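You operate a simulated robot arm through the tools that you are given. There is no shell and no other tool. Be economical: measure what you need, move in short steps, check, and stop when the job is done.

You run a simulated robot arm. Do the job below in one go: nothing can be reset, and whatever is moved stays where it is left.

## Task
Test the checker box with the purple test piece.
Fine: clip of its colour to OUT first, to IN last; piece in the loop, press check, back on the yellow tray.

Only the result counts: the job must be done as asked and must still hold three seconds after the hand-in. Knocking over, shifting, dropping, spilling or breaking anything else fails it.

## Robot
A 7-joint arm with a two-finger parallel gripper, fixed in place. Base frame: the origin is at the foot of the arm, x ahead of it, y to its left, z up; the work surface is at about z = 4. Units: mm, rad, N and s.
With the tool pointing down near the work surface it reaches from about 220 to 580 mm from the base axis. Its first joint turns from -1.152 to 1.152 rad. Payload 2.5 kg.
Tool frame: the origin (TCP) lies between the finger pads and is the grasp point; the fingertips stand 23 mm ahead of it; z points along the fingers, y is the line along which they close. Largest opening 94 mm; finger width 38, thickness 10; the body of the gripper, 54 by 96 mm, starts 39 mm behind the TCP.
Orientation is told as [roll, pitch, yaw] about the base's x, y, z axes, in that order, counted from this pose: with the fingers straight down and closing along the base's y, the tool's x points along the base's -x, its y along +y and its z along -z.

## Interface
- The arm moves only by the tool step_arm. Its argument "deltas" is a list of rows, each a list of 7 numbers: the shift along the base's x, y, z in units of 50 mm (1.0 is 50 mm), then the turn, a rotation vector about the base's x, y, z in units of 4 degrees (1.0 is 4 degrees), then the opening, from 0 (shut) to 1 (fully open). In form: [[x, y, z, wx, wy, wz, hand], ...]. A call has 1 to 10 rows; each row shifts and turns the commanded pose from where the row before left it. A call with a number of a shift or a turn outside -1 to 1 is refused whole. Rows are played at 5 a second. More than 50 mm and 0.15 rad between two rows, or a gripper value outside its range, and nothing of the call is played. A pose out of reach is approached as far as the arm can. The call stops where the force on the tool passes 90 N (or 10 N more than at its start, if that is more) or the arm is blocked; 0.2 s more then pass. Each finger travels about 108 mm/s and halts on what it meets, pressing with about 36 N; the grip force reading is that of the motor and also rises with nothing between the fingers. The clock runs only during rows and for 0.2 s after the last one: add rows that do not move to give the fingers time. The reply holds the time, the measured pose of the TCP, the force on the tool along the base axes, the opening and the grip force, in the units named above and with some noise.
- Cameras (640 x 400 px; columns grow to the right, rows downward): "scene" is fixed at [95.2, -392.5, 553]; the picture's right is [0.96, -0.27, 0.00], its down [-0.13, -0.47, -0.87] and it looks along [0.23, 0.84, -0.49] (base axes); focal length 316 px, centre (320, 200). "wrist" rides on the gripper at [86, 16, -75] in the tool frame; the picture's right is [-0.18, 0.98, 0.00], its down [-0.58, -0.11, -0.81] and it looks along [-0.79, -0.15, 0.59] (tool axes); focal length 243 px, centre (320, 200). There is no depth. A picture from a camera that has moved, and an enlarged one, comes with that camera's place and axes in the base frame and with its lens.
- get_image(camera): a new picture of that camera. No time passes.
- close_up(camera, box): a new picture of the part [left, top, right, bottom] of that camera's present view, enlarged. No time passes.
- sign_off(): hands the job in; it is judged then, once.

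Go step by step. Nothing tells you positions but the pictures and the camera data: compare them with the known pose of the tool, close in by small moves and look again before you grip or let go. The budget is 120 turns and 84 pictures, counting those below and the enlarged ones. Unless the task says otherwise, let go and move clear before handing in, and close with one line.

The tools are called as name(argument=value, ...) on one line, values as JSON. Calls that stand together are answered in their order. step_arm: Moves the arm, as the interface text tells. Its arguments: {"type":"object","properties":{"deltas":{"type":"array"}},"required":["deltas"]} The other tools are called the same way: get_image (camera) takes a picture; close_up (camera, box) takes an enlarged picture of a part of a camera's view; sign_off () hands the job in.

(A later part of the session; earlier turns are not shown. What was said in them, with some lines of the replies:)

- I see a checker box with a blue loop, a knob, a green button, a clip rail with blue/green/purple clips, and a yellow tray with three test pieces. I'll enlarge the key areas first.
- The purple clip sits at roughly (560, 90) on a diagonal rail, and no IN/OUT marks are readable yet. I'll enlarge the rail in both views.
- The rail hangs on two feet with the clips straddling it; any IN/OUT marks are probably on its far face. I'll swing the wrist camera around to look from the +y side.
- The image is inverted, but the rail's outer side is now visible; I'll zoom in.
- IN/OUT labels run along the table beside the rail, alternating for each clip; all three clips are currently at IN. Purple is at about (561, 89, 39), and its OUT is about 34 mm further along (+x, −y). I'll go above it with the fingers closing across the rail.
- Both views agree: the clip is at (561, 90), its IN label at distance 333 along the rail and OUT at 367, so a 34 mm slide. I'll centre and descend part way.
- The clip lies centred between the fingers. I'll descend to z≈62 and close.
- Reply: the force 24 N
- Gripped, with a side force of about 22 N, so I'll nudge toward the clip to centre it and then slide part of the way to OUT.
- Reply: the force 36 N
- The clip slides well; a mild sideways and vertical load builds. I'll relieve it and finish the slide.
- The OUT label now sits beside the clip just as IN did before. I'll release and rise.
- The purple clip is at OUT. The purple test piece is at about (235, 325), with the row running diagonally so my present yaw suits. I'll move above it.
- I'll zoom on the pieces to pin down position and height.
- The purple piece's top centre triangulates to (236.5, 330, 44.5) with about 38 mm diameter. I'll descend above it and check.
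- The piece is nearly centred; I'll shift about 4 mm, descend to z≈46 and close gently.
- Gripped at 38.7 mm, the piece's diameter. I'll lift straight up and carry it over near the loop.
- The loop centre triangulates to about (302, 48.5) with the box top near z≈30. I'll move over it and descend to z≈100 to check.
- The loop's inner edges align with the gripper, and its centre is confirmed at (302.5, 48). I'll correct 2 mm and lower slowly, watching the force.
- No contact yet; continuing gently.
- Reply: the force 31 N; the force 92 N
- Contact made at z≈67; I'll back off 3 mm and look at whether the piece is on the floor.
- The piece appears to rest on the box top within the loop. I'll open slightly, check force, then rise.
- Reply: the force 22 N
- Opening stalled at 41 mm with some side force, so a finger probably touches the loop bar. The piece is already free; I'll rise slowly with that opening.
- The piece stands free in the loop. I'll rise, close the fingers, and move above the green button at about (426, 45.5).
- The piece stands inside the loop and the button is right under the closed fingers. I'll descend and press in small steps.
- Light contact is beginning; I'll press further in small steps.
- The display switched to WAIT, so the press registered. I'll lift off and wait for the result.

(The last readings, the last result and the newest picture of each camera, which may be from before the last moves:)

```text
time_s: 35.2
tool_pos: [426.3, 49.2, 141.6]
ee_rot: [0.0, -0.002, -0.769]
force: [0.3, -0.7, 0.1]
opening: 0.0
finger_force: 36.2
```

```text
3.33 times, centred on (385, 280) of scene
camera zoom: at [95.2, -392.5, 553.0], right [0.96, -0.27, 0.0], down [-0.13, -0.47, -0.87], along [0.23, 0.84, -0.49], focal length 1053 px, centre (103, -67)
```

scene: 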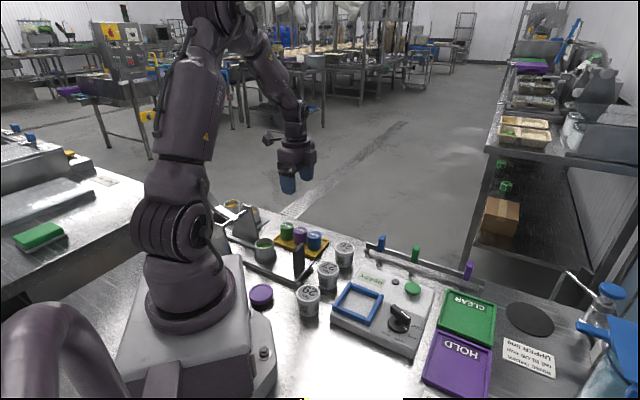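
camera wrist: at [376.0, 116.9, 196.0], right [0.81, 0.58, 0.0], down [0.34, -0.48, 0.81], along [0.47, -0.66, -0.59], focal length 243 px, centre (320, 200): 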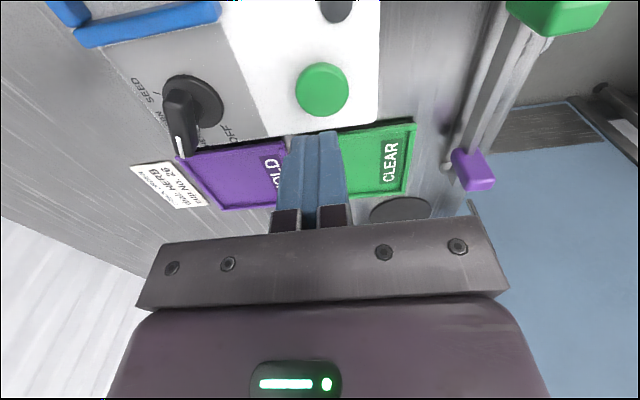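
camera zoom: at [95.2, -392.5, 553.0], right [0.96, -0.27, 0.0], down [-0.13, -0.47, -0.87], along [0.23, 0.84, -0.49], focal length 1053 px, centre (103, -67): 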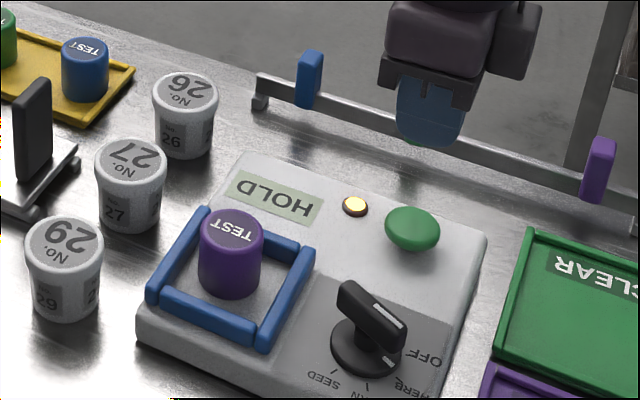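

HOLD with the light on: the box detected the test piece. I'll go back over the loop to pick the piece up.

step_arm(deltas=[[-0.6, 0.01, 0, 0, 0, 0, 0.3], [-0.6, 0.01, 0, 0, 0, 0, 0.6], [-0.6, 0.01, 0, 0, 0, 0, 0.64], [-0.69, 0.01, 0, 0, 0, 0, 0.64], [0, 0, -0.3, 0, 0, 0, 0.64], [0, 0, 0, 0, 0, 0, 0.64]])

get_image(camera="wrist")

close_up(camera="scene", box=[320, 220, 450, 340])

```text
time_s: 36.6
tool_pos: [302.2, 49.4, 127.2]
ee_rot: [0.001, -0.002, -0.769]
force: [0.1, 0.4, 0.4]
opening: 60.5
finger_force: 0.2
```

```text
41 pictures are left
camera wrist: at [251.2, 121.2, 201.3], right [0.81, 0.58, 0.0], down [0.34, -0.48, 0.81], along [0.47, -0.66, -0.59], focal length 243 px, centre (320, 200)
```

wrist: 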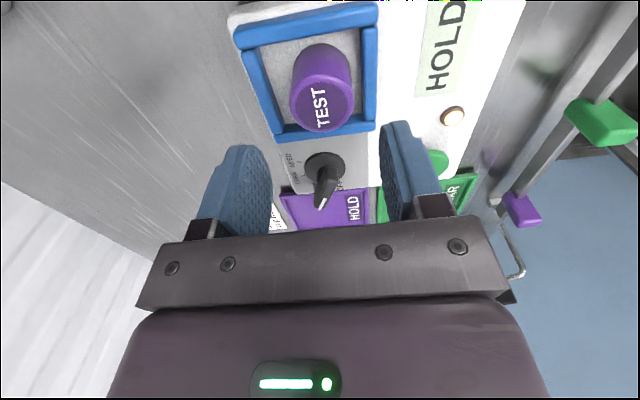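

```text
3.33 times, centred on (385, 280) of scene
camera zoom: at [95.2, -392.5, 553.0], right [0.96, -0.27, 0.0], down [-0.13, -0.47, -0.87], along [0.23, 0.84, -0.49], focal length 1053 px, centre (103, -67)
```

zoom: 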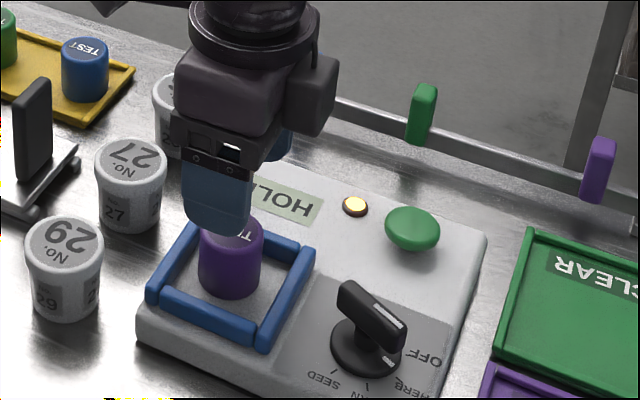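

The piece is centred under the gripper at about (301.5, 52). I'll descend to z≈72 (above the loop bars) and close.

step_arm(deltas=[[-0.014, 0.045, -0.5, 0, 0, 0, 0.64], [0, 0, -0.4, 0, 0, 0, 0.64], [0, 0, -0.18, 0, 0, 0, 0.64], [0, 0, 0, 0, 0, 0, 0.64]])

step_arm(deltas=[[0, 0, 0, 0, 0, 0, 0.5], [0, 0, 0, 0, 0, 0, 0.4], [0, 0, 0, 0, 0, 0, 0.3], [0, 0, 0, 0, 0, 0, 0.2], [0, 0, 0, 0, 0, 0, 0.2]])

get_image(camera="wrist")

```text
time_s: 37.6
tool_pos: [302.3, 50.5, 73.9]
ee_rot: [0.0, -0.001, -0.765]
force: [-0.6, -0.6, 0.0]
opening: 60.1
finger_force: 0.0
```

```text
time_s: 38.8
tool_pos: [302.0, 51.7, 75.4]
ee_rot: [0.0, -0.003, -0.769]
force: [1.2, 0.6, -0.6]
opening: 38.8
finger_force: 36.6
```

```text
39 pictures are left
camera wrist: at [250.8, 122.3, 148.3], right [0.81, 0.58, 0.0], down [0.34, -0.48, 0.81], along [0.47, -0.66, -0.59], focal length 243 px, centre (320, 200)
```

wrist: 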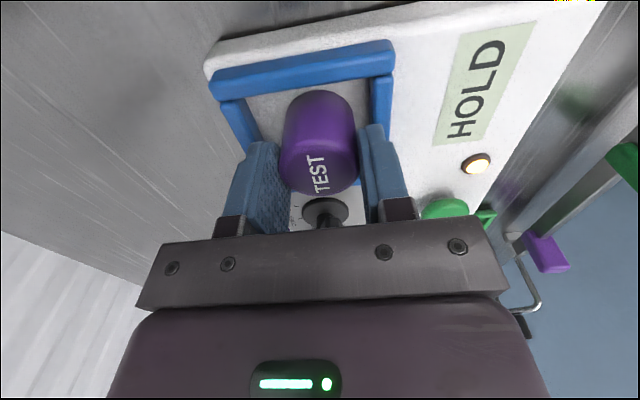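

Gripped. Now lifting and carrying back to the tray slot (237, 327.5).

step_arm(deltas=[[0, 0, 0.3, 0, 0, 0, 0.2], [0, 0, 0.6, 0, 0, 0, 0.2], [0, 0, 0.7, 0, 0, 0, 0.2], [0, 0, 0.8, 0, 0, 0, 0.2]])

step_arm(deltas=[[-0.14, 0.61, 0, 0, 0, 0, 0.2], [-0.14, 0.61, 0, 0, 0, 0, 0.2], [-0.14, 0.61, 0, 0, 0, 0, 0.2], [-0.14, 0.61, 0, 0, 0, 0, 0.2], [-0.14, 0.61, 0, 0, 0, 0, 0.2], [-0.14, 0.61, 0, 0, 0, 0, 0.2], [-0.14, 0.61, 0, 0, 0, 0, 0.2], [-0.14, 0.61, 0, 0, 0, 0, 0.2], [-0.18, 0.64, 0, 0, 0, 0, 0.2], [0, 0, 0, 0, 0, 0, 0.2]])

get_image(camera="wrist")

close_up(camera="scene", box=[245, 150, 375, 265])

```text
time_s: 39.8
tool_pos: [296.7, 51.1, 195.9]
ee_rot: [-0.001, -0.002, -0.767]
force: [0.0, -0.5, -0.3]
opening: 38.9
finger_force: 35.9
```

```text
time_s: 42.0
tool_pos: [236.3, 328.5, 197.6]
ee_rot: [0.0, -0.002, -0.768]
force: [-0.9, -0.6, -0.5]
opening: 39.0
finger_force: 35.9
```

```text
38 pictures are left
camera wrist: at [186.0, 399.6, 270.7], right [0.81, 0.58, 0.0], down [0.34, -0.48, 0.81], along [0.47, -0.66, -0.59], focal length 243 px, centre (320, 200)
```

wrist: 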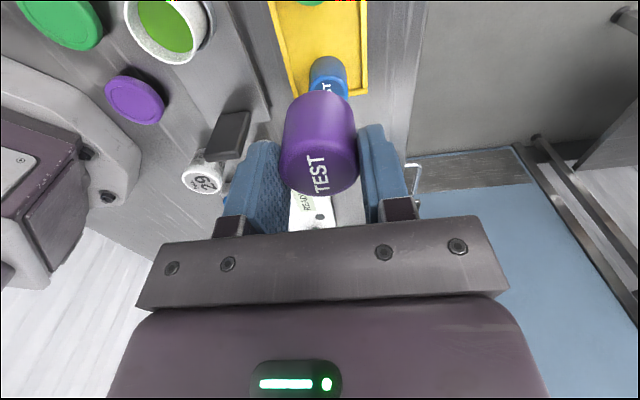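

```text
3.48 times, centred on (310, 208) of scene
camera zoom: at [95.2, -392.5, 553.0], right [0.96, -0.27, 0.0], down [-0.13, -0.47, -0.87], along [0.23, 0.84, -0.49], focal length 1098 px, centre (355, 174)
```

zoom: 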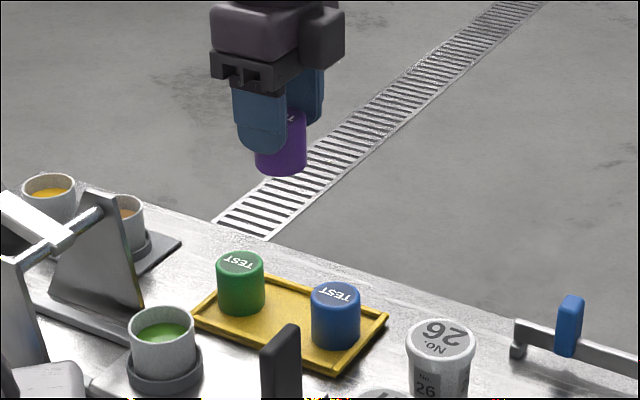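

Now descending partway to check clearance between the green and blue pieces.

step_arm(deltas=[[0, 0, -0.7, 0, 0, 0, 0.2], [0, 0, -0.6, 0, 0, 0, 0.2], [0, 0, -0.5, 0, 0, 0, 0.2], [0, 0, 0, 0, 0, 0, 0.2]])

get_image(camera="wrist")

close_up(camera="scene", box=[255, 190, 345, 265])

```text
time_s: 43.0
tool_pos: [233.8, 326.4, 106.3]
ee_rot: [0.003, -0.002, -0.767]
force: [-0.8, 0.2, -0.9]
opening: 39.0
finger_force: 36.3
```

```text
36 pictures are left
camera wrist: at [183.2, 396.7, 180.2], right [0.81, 0.58, 0.0], down [0.34, -0.48, 0.81], along [0.47, -0.66, -0.59], focal length 243 px, centre (320, 200)
```

wrist: 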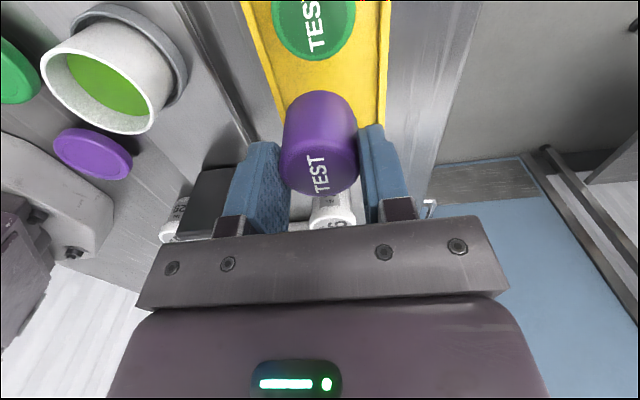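

```text
5.33 times, centred on (300, 228) of scene
camera zoom: at [95.2, -392.5, 553.0], right [0.96, -0.27, 0.0], down [-0.13, -0.47, -0.87], along [0.23, 0.84, -0.49], focal length 1684 px, centre (427, 53)
```

zoom: 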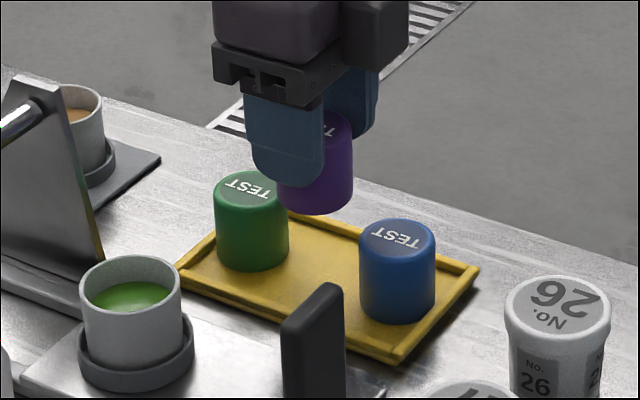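

A small correction of (+3, +1.5) mm is needed; then down to z≈62.

step_arm(deltas=[[0.06, 0.03, 0, 0, 0, 0, 0.2], [0, 0, -0.3, 0, 0, 0, 0.2], [0, 0, -0.3, 0, 0, 0, 0.2], [0, 0, -0.2, 0, 0, 0, 0.2], [0, 0, 0, 0, 0, 0, 0.2]])

get_image(camera="wrist")

close_up(camera="scene", box=[255, 190, 345, 265])

```text
time_s: 44.2
tool_pos: [236.2, 328.0, 66.9]
ee_rot: [0.0, -0.001, -0.768]
force: [0.1, 0.5, -1.2]
opening: 38.5
finger_force: 35.9
```

```text
34 pictures are left
camera wrist: at [187.2, 399.5, 140.3], right [0.81, 0.58, 0.0], down [0.34, -0.48, 0.81], along [0.47, -0.66, -0.59], focal length 243 px, centre (320, 200)
```

wrist: 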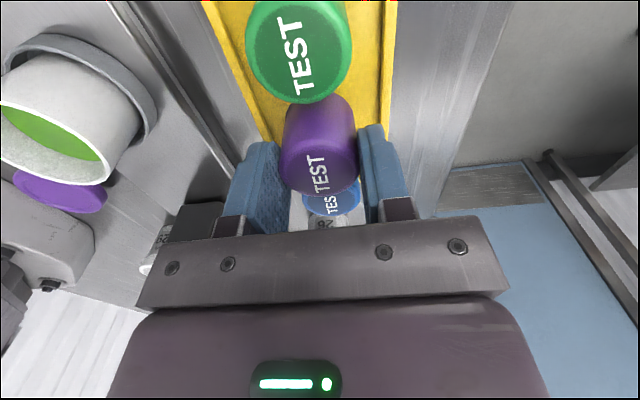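

```text
5.33 times, centred on (300, 228) of scene
camera zoom: at [95.2, -392.5, 553.0], right [0.96, -0.27, 0.0], down [-0.13, -0.47, -0.87], along [0.23, 0.84, -0.49], focal length 1684 px, centre (427, 53)
```

zoom: 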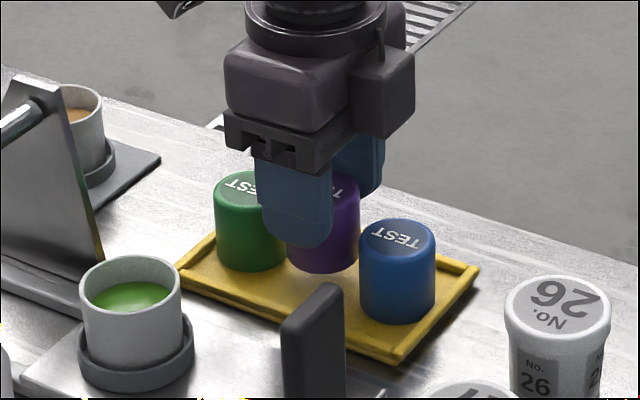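

It fits between its neighbours; lowering gently to contact.

step_arm(deltas=[[0, 0, -0.1, 0, 0, 0, 0.2], [0, 0, -0.06, 0, 0, 0, 0.2], [0, 0, -0.04, 0, 0, 0, 0.2], [0, 0, 0, 0, 0, 0, 0.2]])

step_arm(deltas=[[0, 0, -0.03, 0, 0, 0, 0.2], [0, 0, -0.03, 0, 0, 0, 0.2]])

```text
time_s: 45.2
tool_pos: [238.1, 327.3, 56.6]
ee_rot: [0.001, -0.002, -0.767]
force: [0.7, -0.3, -1.1]
opening: 38.9
finger_force: 36.0
```

```text
time_s: 45.8
tool_pos: [238.6, 328.1, 52.5]
ee_rot: [0.001, -0.002, -0.766]
force: [-0.4, -0.4, -0.6]
opening: 38.8
finger_force: 36.0
```

step_arm(deltas=[[0, 0, -0.02, 0, 0, 0, 0.2], [0, 0, -0.02, 0, 0, 0, 0.2]])

close_up(camera="scene", box=[275, 215, 335, 260])

```text
time_s: 46.4
tool_pos: [238.0, 327.7, 50.7]
ee_rot: [0.001, 0.0, -0.766]
force: [0.2, 0.2, -0.2]
opening: 39.0
finger_force: 35.9
```

```text
8.89 times, centred on (305, 238) of scene
camera zoom: at [95.2, -392.5, 553.0], right [0.96, -0.27, 0.0], down [-0.13, -0.47, -0.87], along [0.23, 0.84, -0.49], focal length 2807 px, centre (453, -133)
```

zoom: 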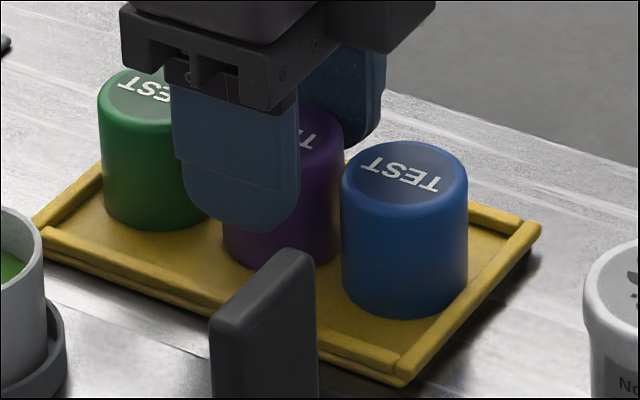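

Very close to the tray floor but no load yet; a touch lower.

step_arm(deltas=[[0, 0, -0.02, 0, 0, 0, 0.2], [0, 0, -0.02, 0, 0, 0, 0.2]])

```text
time_s: 47.0
tool_pos: [237.9, 328.0, 48.4]
ee_rot: [0.002, -0.003, -0.766]
force: [-6.7, -8.7, 33.5]
opening: 38.7
finger_force: 36.4
```

Contact with the tray (33 N). I'll back off about 1 mm and open gently, then rise.

step_arm(deltas=[[0, 0, 0.025, 0, 0, 0, 0.2], [0, 0, 0, 0, 0, 0, 0.45], [0, 0, 0, 0, 0, 0, 0.52], [0, 0, 0, 0, 0, 0, 0.6], [0, 0, 0, 0, 0, 0, 0.6]])

step_arm(deltas=[[0, 0, 0.2, 0, 0, 0, 0.6], [0, 0, 0.5, 0, 0, 0, 0.6], [0, 0, 0.7, 0, 0, 0, 0.6], [0, 0, 0.8, 0, 0, 0, 0.6], [0, 0, 0.8, 0, 0, 0, 0.6]])

close_up(camera="scene", box=[245, 190, 375, 275])

```text
time_s: 48.2
tool_pos: [238.9, 329.1, 49.3]
ee_rot: [0.001, -0.001, -0.769]
force: [0.2, 0.2, -0.6]
opening: 56.2
finger_force: 0.1
```

```text
time_s: 49.4
tool_pos: [242.9, 328.8, 202.8]
ee_rot: [-0.001, -0.001, -0.768]
force: [-0.2, -0.6, 0.1]
opening: 56.4
finger_force: 0.1
```

```text
4.71 times, centred on (310, 232) of scene
camera zoom: at [95.2, -392.5, 553.0], right [0.96, -0.27, 0.0], down [-0.13, -0.47, -0.87], along [0.23, 0.84, -0.49], focal length 1486 px, centre (367, 47)
```

zoom: 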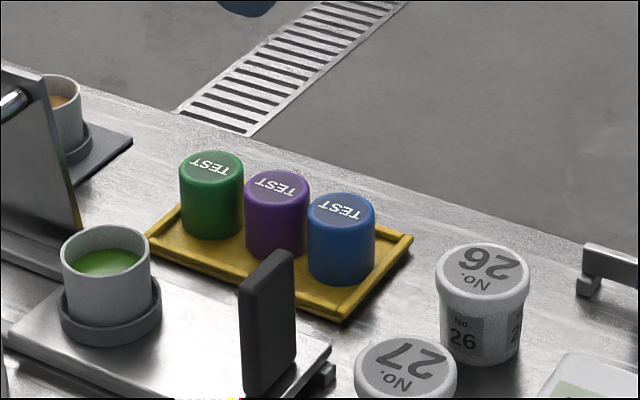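

The piece is back upright on the yellow tray. Now back to the purple clip to return it to IN.

step_arm(deltas=[[0.727, -0.553, 0, 0, 0, 0, 0.6], [0.727, -0.553, 0, 0, 0, 0, 0.6], [0.727, -0.553, 0, 0, 0, 0, 0.6], [0.727, -0.553, 0, 0, 0, 0, 0.6], [0.727, -0.553, 0, 0, 0, 0, 0.6], [0.727, -0.553, 0, 0, 0, 0, 0.6], [0.727, -0.553, 0, 0, 0, 0, 0.6], [0.727, -0.553, 0, 0, 0, 0, 0.6], [0.727, -0.553, 0, 0, 0, 0, 0.6], [0, 0, 0, 0, 0, 0, 0.6]])

step_arm(deltas=[[0.1, -0.1, -0.5, 0, 0, 0, 0.6], [0.1, -0.1, -0.5, 0, 0, 0, 0.6], [0.1, -0.1, -0.5, 0, 0, 0, 0.6], [0, 0, -0.5, 0, 0, 0, 0.6], [0, 0, 0, 0, 0, 0, 0.6]])

get_image(camera="wrist")

close_up(camera="scene", box=[400, 200, 510, 300])

```text
time_s: 51.6
tool_pos: [564.5, 81.1, 199.3]
ee_rot: [0.0, 0.001, -0.767]
force: [-0.7, -0.2, -0.8]
opening: 56.4
finger_force: 0.1
```

```text
time_s: 52.8
tool_pos: [580.2, 65.5, 100.0]
ee_rot: [0.003, 0.0, -0.769]
force: [-0.5, 0.0, 0.5]
opening: 56.4
finger_force: 0.1
```

```text
30 pictures are left
camera wrist: at [529.5, 136.9, 172.8], right [0.81, 0.58, 0.0], down [0.34, -0.48, 0.81], along [0.47, -0.66, -0.59], focal length 243 px, centre (320, 200)
```

wrist: 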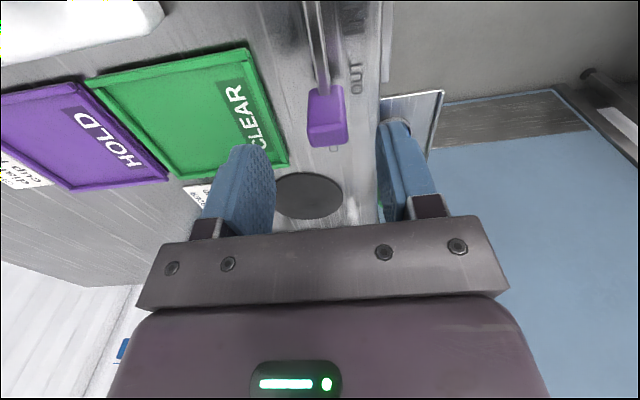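

```text
4.00 times, centred on (455, 250) of scene
camera zoom: at [95.2, -392.5, 553.0], right [0.96, -0.27, 0.0], down [-0.13, -0.47, -0.87], along [0.23, 0.84, -0.49], focal length 1263 px, centre (-220, 0)
```

zoom: 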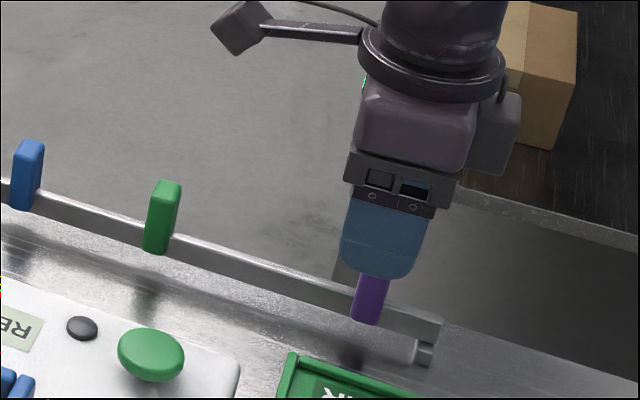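

I need about (+5, +1) mm to match where I released the clip; then descend and grip.

step_arm(deltas=[[0.1, 0.015, -0.38, 0, 0, 0, 0.6], [0, 0, -0.39, 0, 0, 0, 0.6], [0, 0, 0, 0, 0, 0, 0.6], [0, 0, 0, 0, 0, 0, 0.6]])

step_arm(deltas=[[0, 0, 0, 0, 0, 0, 0.4], [0, 0, 0, 0, 0, 0, 0.25], [0, 0, 0, 0, 0, 0, 0.1], [0, 0, 0, 0, 0, 0, 0.1]])

get_image(camera="wrist")

```text
time_s: 53.8
tool_pos: [585.8, 67.0, 59.5]
ee_rot: [0.0, -0.002, -0.769]
force: [0.2, 0.7, -0.1]
opening: 56.4
finger_force: 0.0
```

```text
time_s: 54.8
tool_pos: [585.2, 65.0, 58.4]
ee_rot: [0.0, -0.002, -0.769]
force: [-3.1, -3.2, 1.9]
opening: 24.0
finger_force: 45.1
```

```text
28 pictures are left
camera wrist: at [535.4, 136.8, 132.4], right [0.82, 0.58, 0.0], down [0.34, -0.48, 0.81], along [0.47, -0.66, -0.59], focal length 243 px, centre (320, 200)
```

wrist: 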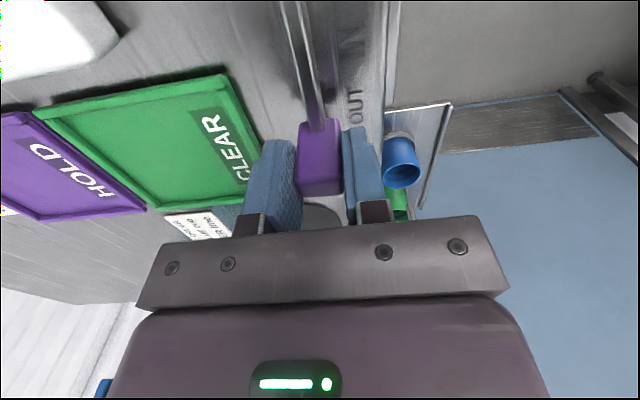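

Gripped cleanly. Sliding back toward IN in small steps.

step_arm(deltas=[[-0.1, 0.097, 0, 0, 0, 0, 0.1], [-0.1, 0.097, 0, 0, 0, 0, 0.1], [-0.1, 0.097, 0, 0, 0, 0, 0.1], [0, 0, 0, 0, 0, 0, 0.1]])

step_arm(deltas=[[-0.1, 0.097, 0, 0, 0, 0, 0.1], [-0.08, 0.078, 0, 0, 0, 0, 0.1], [0, 0, 0, 0, 0, 0, 0.1]])

get_image(camera="wrist")

close_up(camera="scene", box=[400, 210, 500, 300])

```text
time_s: 55.8
tool_pos: [571.5, 79.8, 58.9]
ee_rot: [-0.005, 0.0, -0.767]
force: [-7.9, -9.2, -8.5]
opening: 23.7
finger_force: 45.1
```

```text
time_s: 56.6
tool_pos: [560.6, 89.8, 57.5]
ee_rot: [-0.004, 0.004, -0.765]
force: [-5.4, -4.5, -26.4]
opening: 23.8
finger_force: 45.0
```

```text
27 pictures are left
camera wrist: at [510.6, 161.5, 132.8], right [0.81, 0.58, 0.0], down [0.35, -0.48, 0.8], along [0.47, -0.66, -0.59], focal length 243 px, centre (320, 200)
```

wrist: 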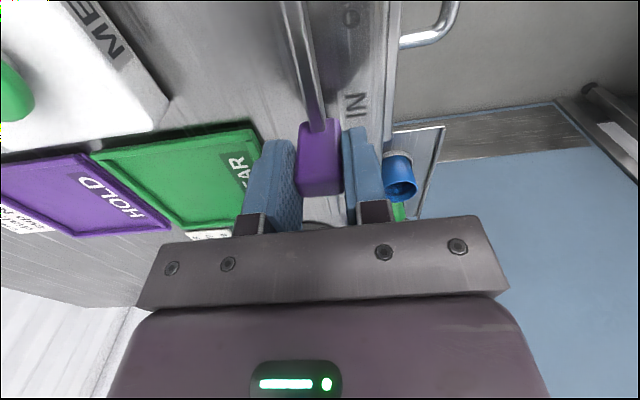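

```text
4.44 times, centred on (450, 255) of scene
camera zoom: at [95.4, -392.5, 553.0], right [0.96, -0.27, 0.0], down [-0.13, -0.47, -0.87], along [0.23, 0.84, -0.49], focal length 1404 px, centre (-258, -44)
```

zoom: 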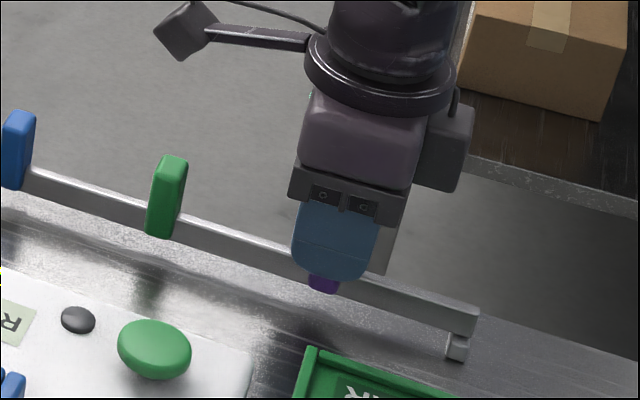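

The clip is back at its original place beside IN. I'll release and rise clear.

step_arm(deltas=[[0, 0, 0, 0, 0, 0, 0.25], [0, 0, 0, 0, 0, 0, 0.5], [0, 0, 0, 0, 0, 0, 0.6], [0, 0, 0, 0, 0, 0, 0.6], [0, 0, 0.4, 0, 0, 0, 0.6], [0, 0, 0.4, 0, 0, 0, 0.6], [0, 0, 0.6, 0, 0, 0, 0.6], [-0.5, 0.5, 0.8, 0, 0, 0, 0.6], [-0.6, 0.6, 0.8, 0, 0, 0, 0.6], [0, 0, 0, 0, 0, 0, 0.6]])

get_image(camera="wrist")

get_image(camera="scene")

close_up(camera="scene", box=[310, 220, 480, 360])

```text
refused: row 8 steps farther than a row can; nothing moved
```

```text
25 pictures are left
camera wrist: at [510.6, 161.5, 132.8], right [0.81, 0.58, 0.0], down [0.35, -0.48, 0.8], along [0.47, -0.66, -0.59], focal length 243 px, centre (320, 200)
```

wrist: 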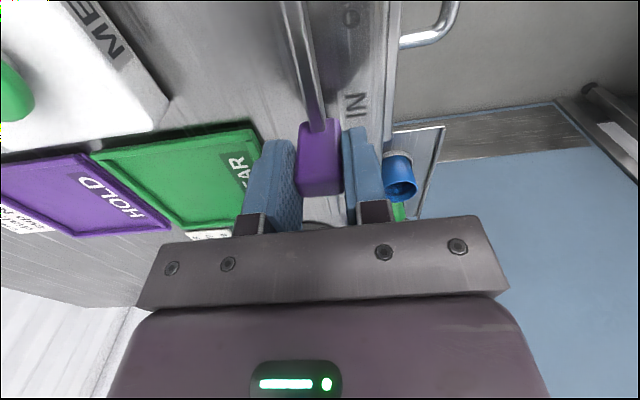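

```text
24 pictures are left
```

scene: 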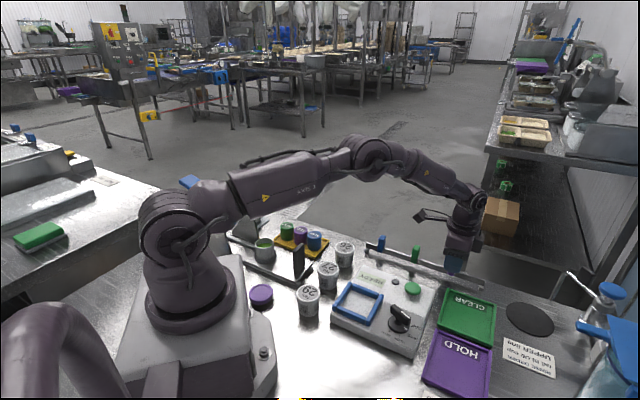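

```text
2.86 times, centred on (395, 290) of scene
camera zoom: at [95.4, -392.5, 553.0], right [0.96, -0.27, 0.0], down [-0.13, -0.47, -0.87], along [0.23, 0.84, -0.49], focal length 902 px, centre (106, -57)
```

zoom: 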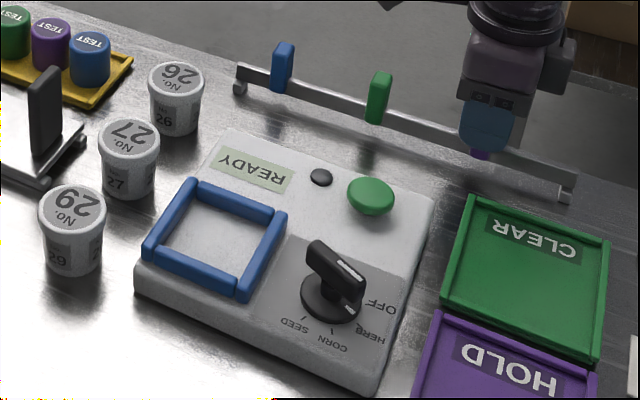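

The call was refused for too large a row; I'll repeat with smaller steps.

step_arm(deltas=[[0, 0, 0, 0, 0, 0, 0.25], [0, 0, 0, 0, 0, 0, 0.5], [0, 0, 0, 0, 0, 0, 0.6], [0, 0, 0, 0, 0, 0, 0.6], [0, 0, 0.4, 0, 0, 0, 0.6], [0, 0, 0.4, 0, 0, 0, 0.6], [0, 0, 0.6, 0, 0, 0, 0.6], [-0.4, 0.4, 0.7, 0, 0, 0, 0.6], [-0.4, 0.4, 0.7, 0, 0, 0, 0.6], [0, 0, 0, 0, 0, 0, 0.6]])

close_up(camera="wrist", box=[230, 0, 430, 150])

close_up(camera="scene", box=[360, 225, 490, 305])

```text
time_s: 58.8
tool_pos: [521.2, 131.0, 199.3]
ee_rot: [-0.002, -0.001, -0.768]
force: [-0.1, -0.5, -0.7]
opening: 56.6
finger_force: 0.1
```

```text
2.67 times, centred on (330, 75) of wrist
camera zoom: at [471.0, 202.4, 274.2], right [0.81, 0.58, 0.0], down [0.34, -0.48, 0.81], along [0.47, -0.66, -0.59], focal length 647 px, centre (293, 533)
```

zoom: 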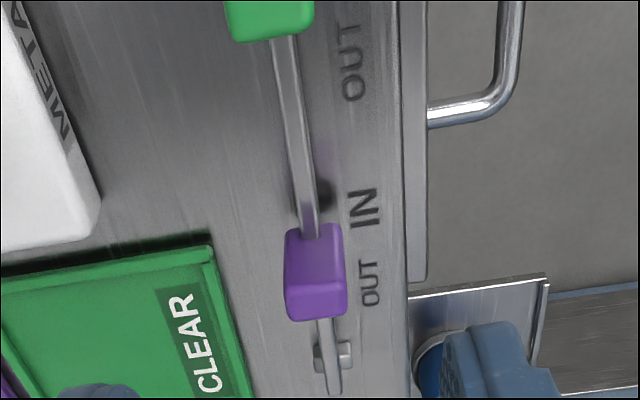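

```text
4.92 times, centred on (425, 265) of scene
camera zoom: at [95.2, -392.5, 553.0], right [0.96, -0.27, 0.0], down [-0.13, -0.47, -0.87], along [0.23, 0.84, -0.49], focal length 1555 px, centre (-197, -120)
```

zoom: 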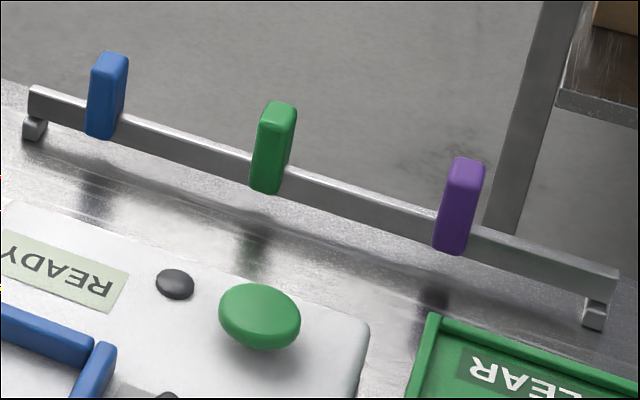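

The purple clip is back at its original IN position, the piece is on the yellow tray, the box reads READY, and the arm is clear. I'm handing in.

sign_off()

```text
The job is handed in.
```

The checker box passed: it showed HOLD with its light on for the purple test piece. The piece is back on the yellow tray and the purple clip went to OUT first and is back at IN.
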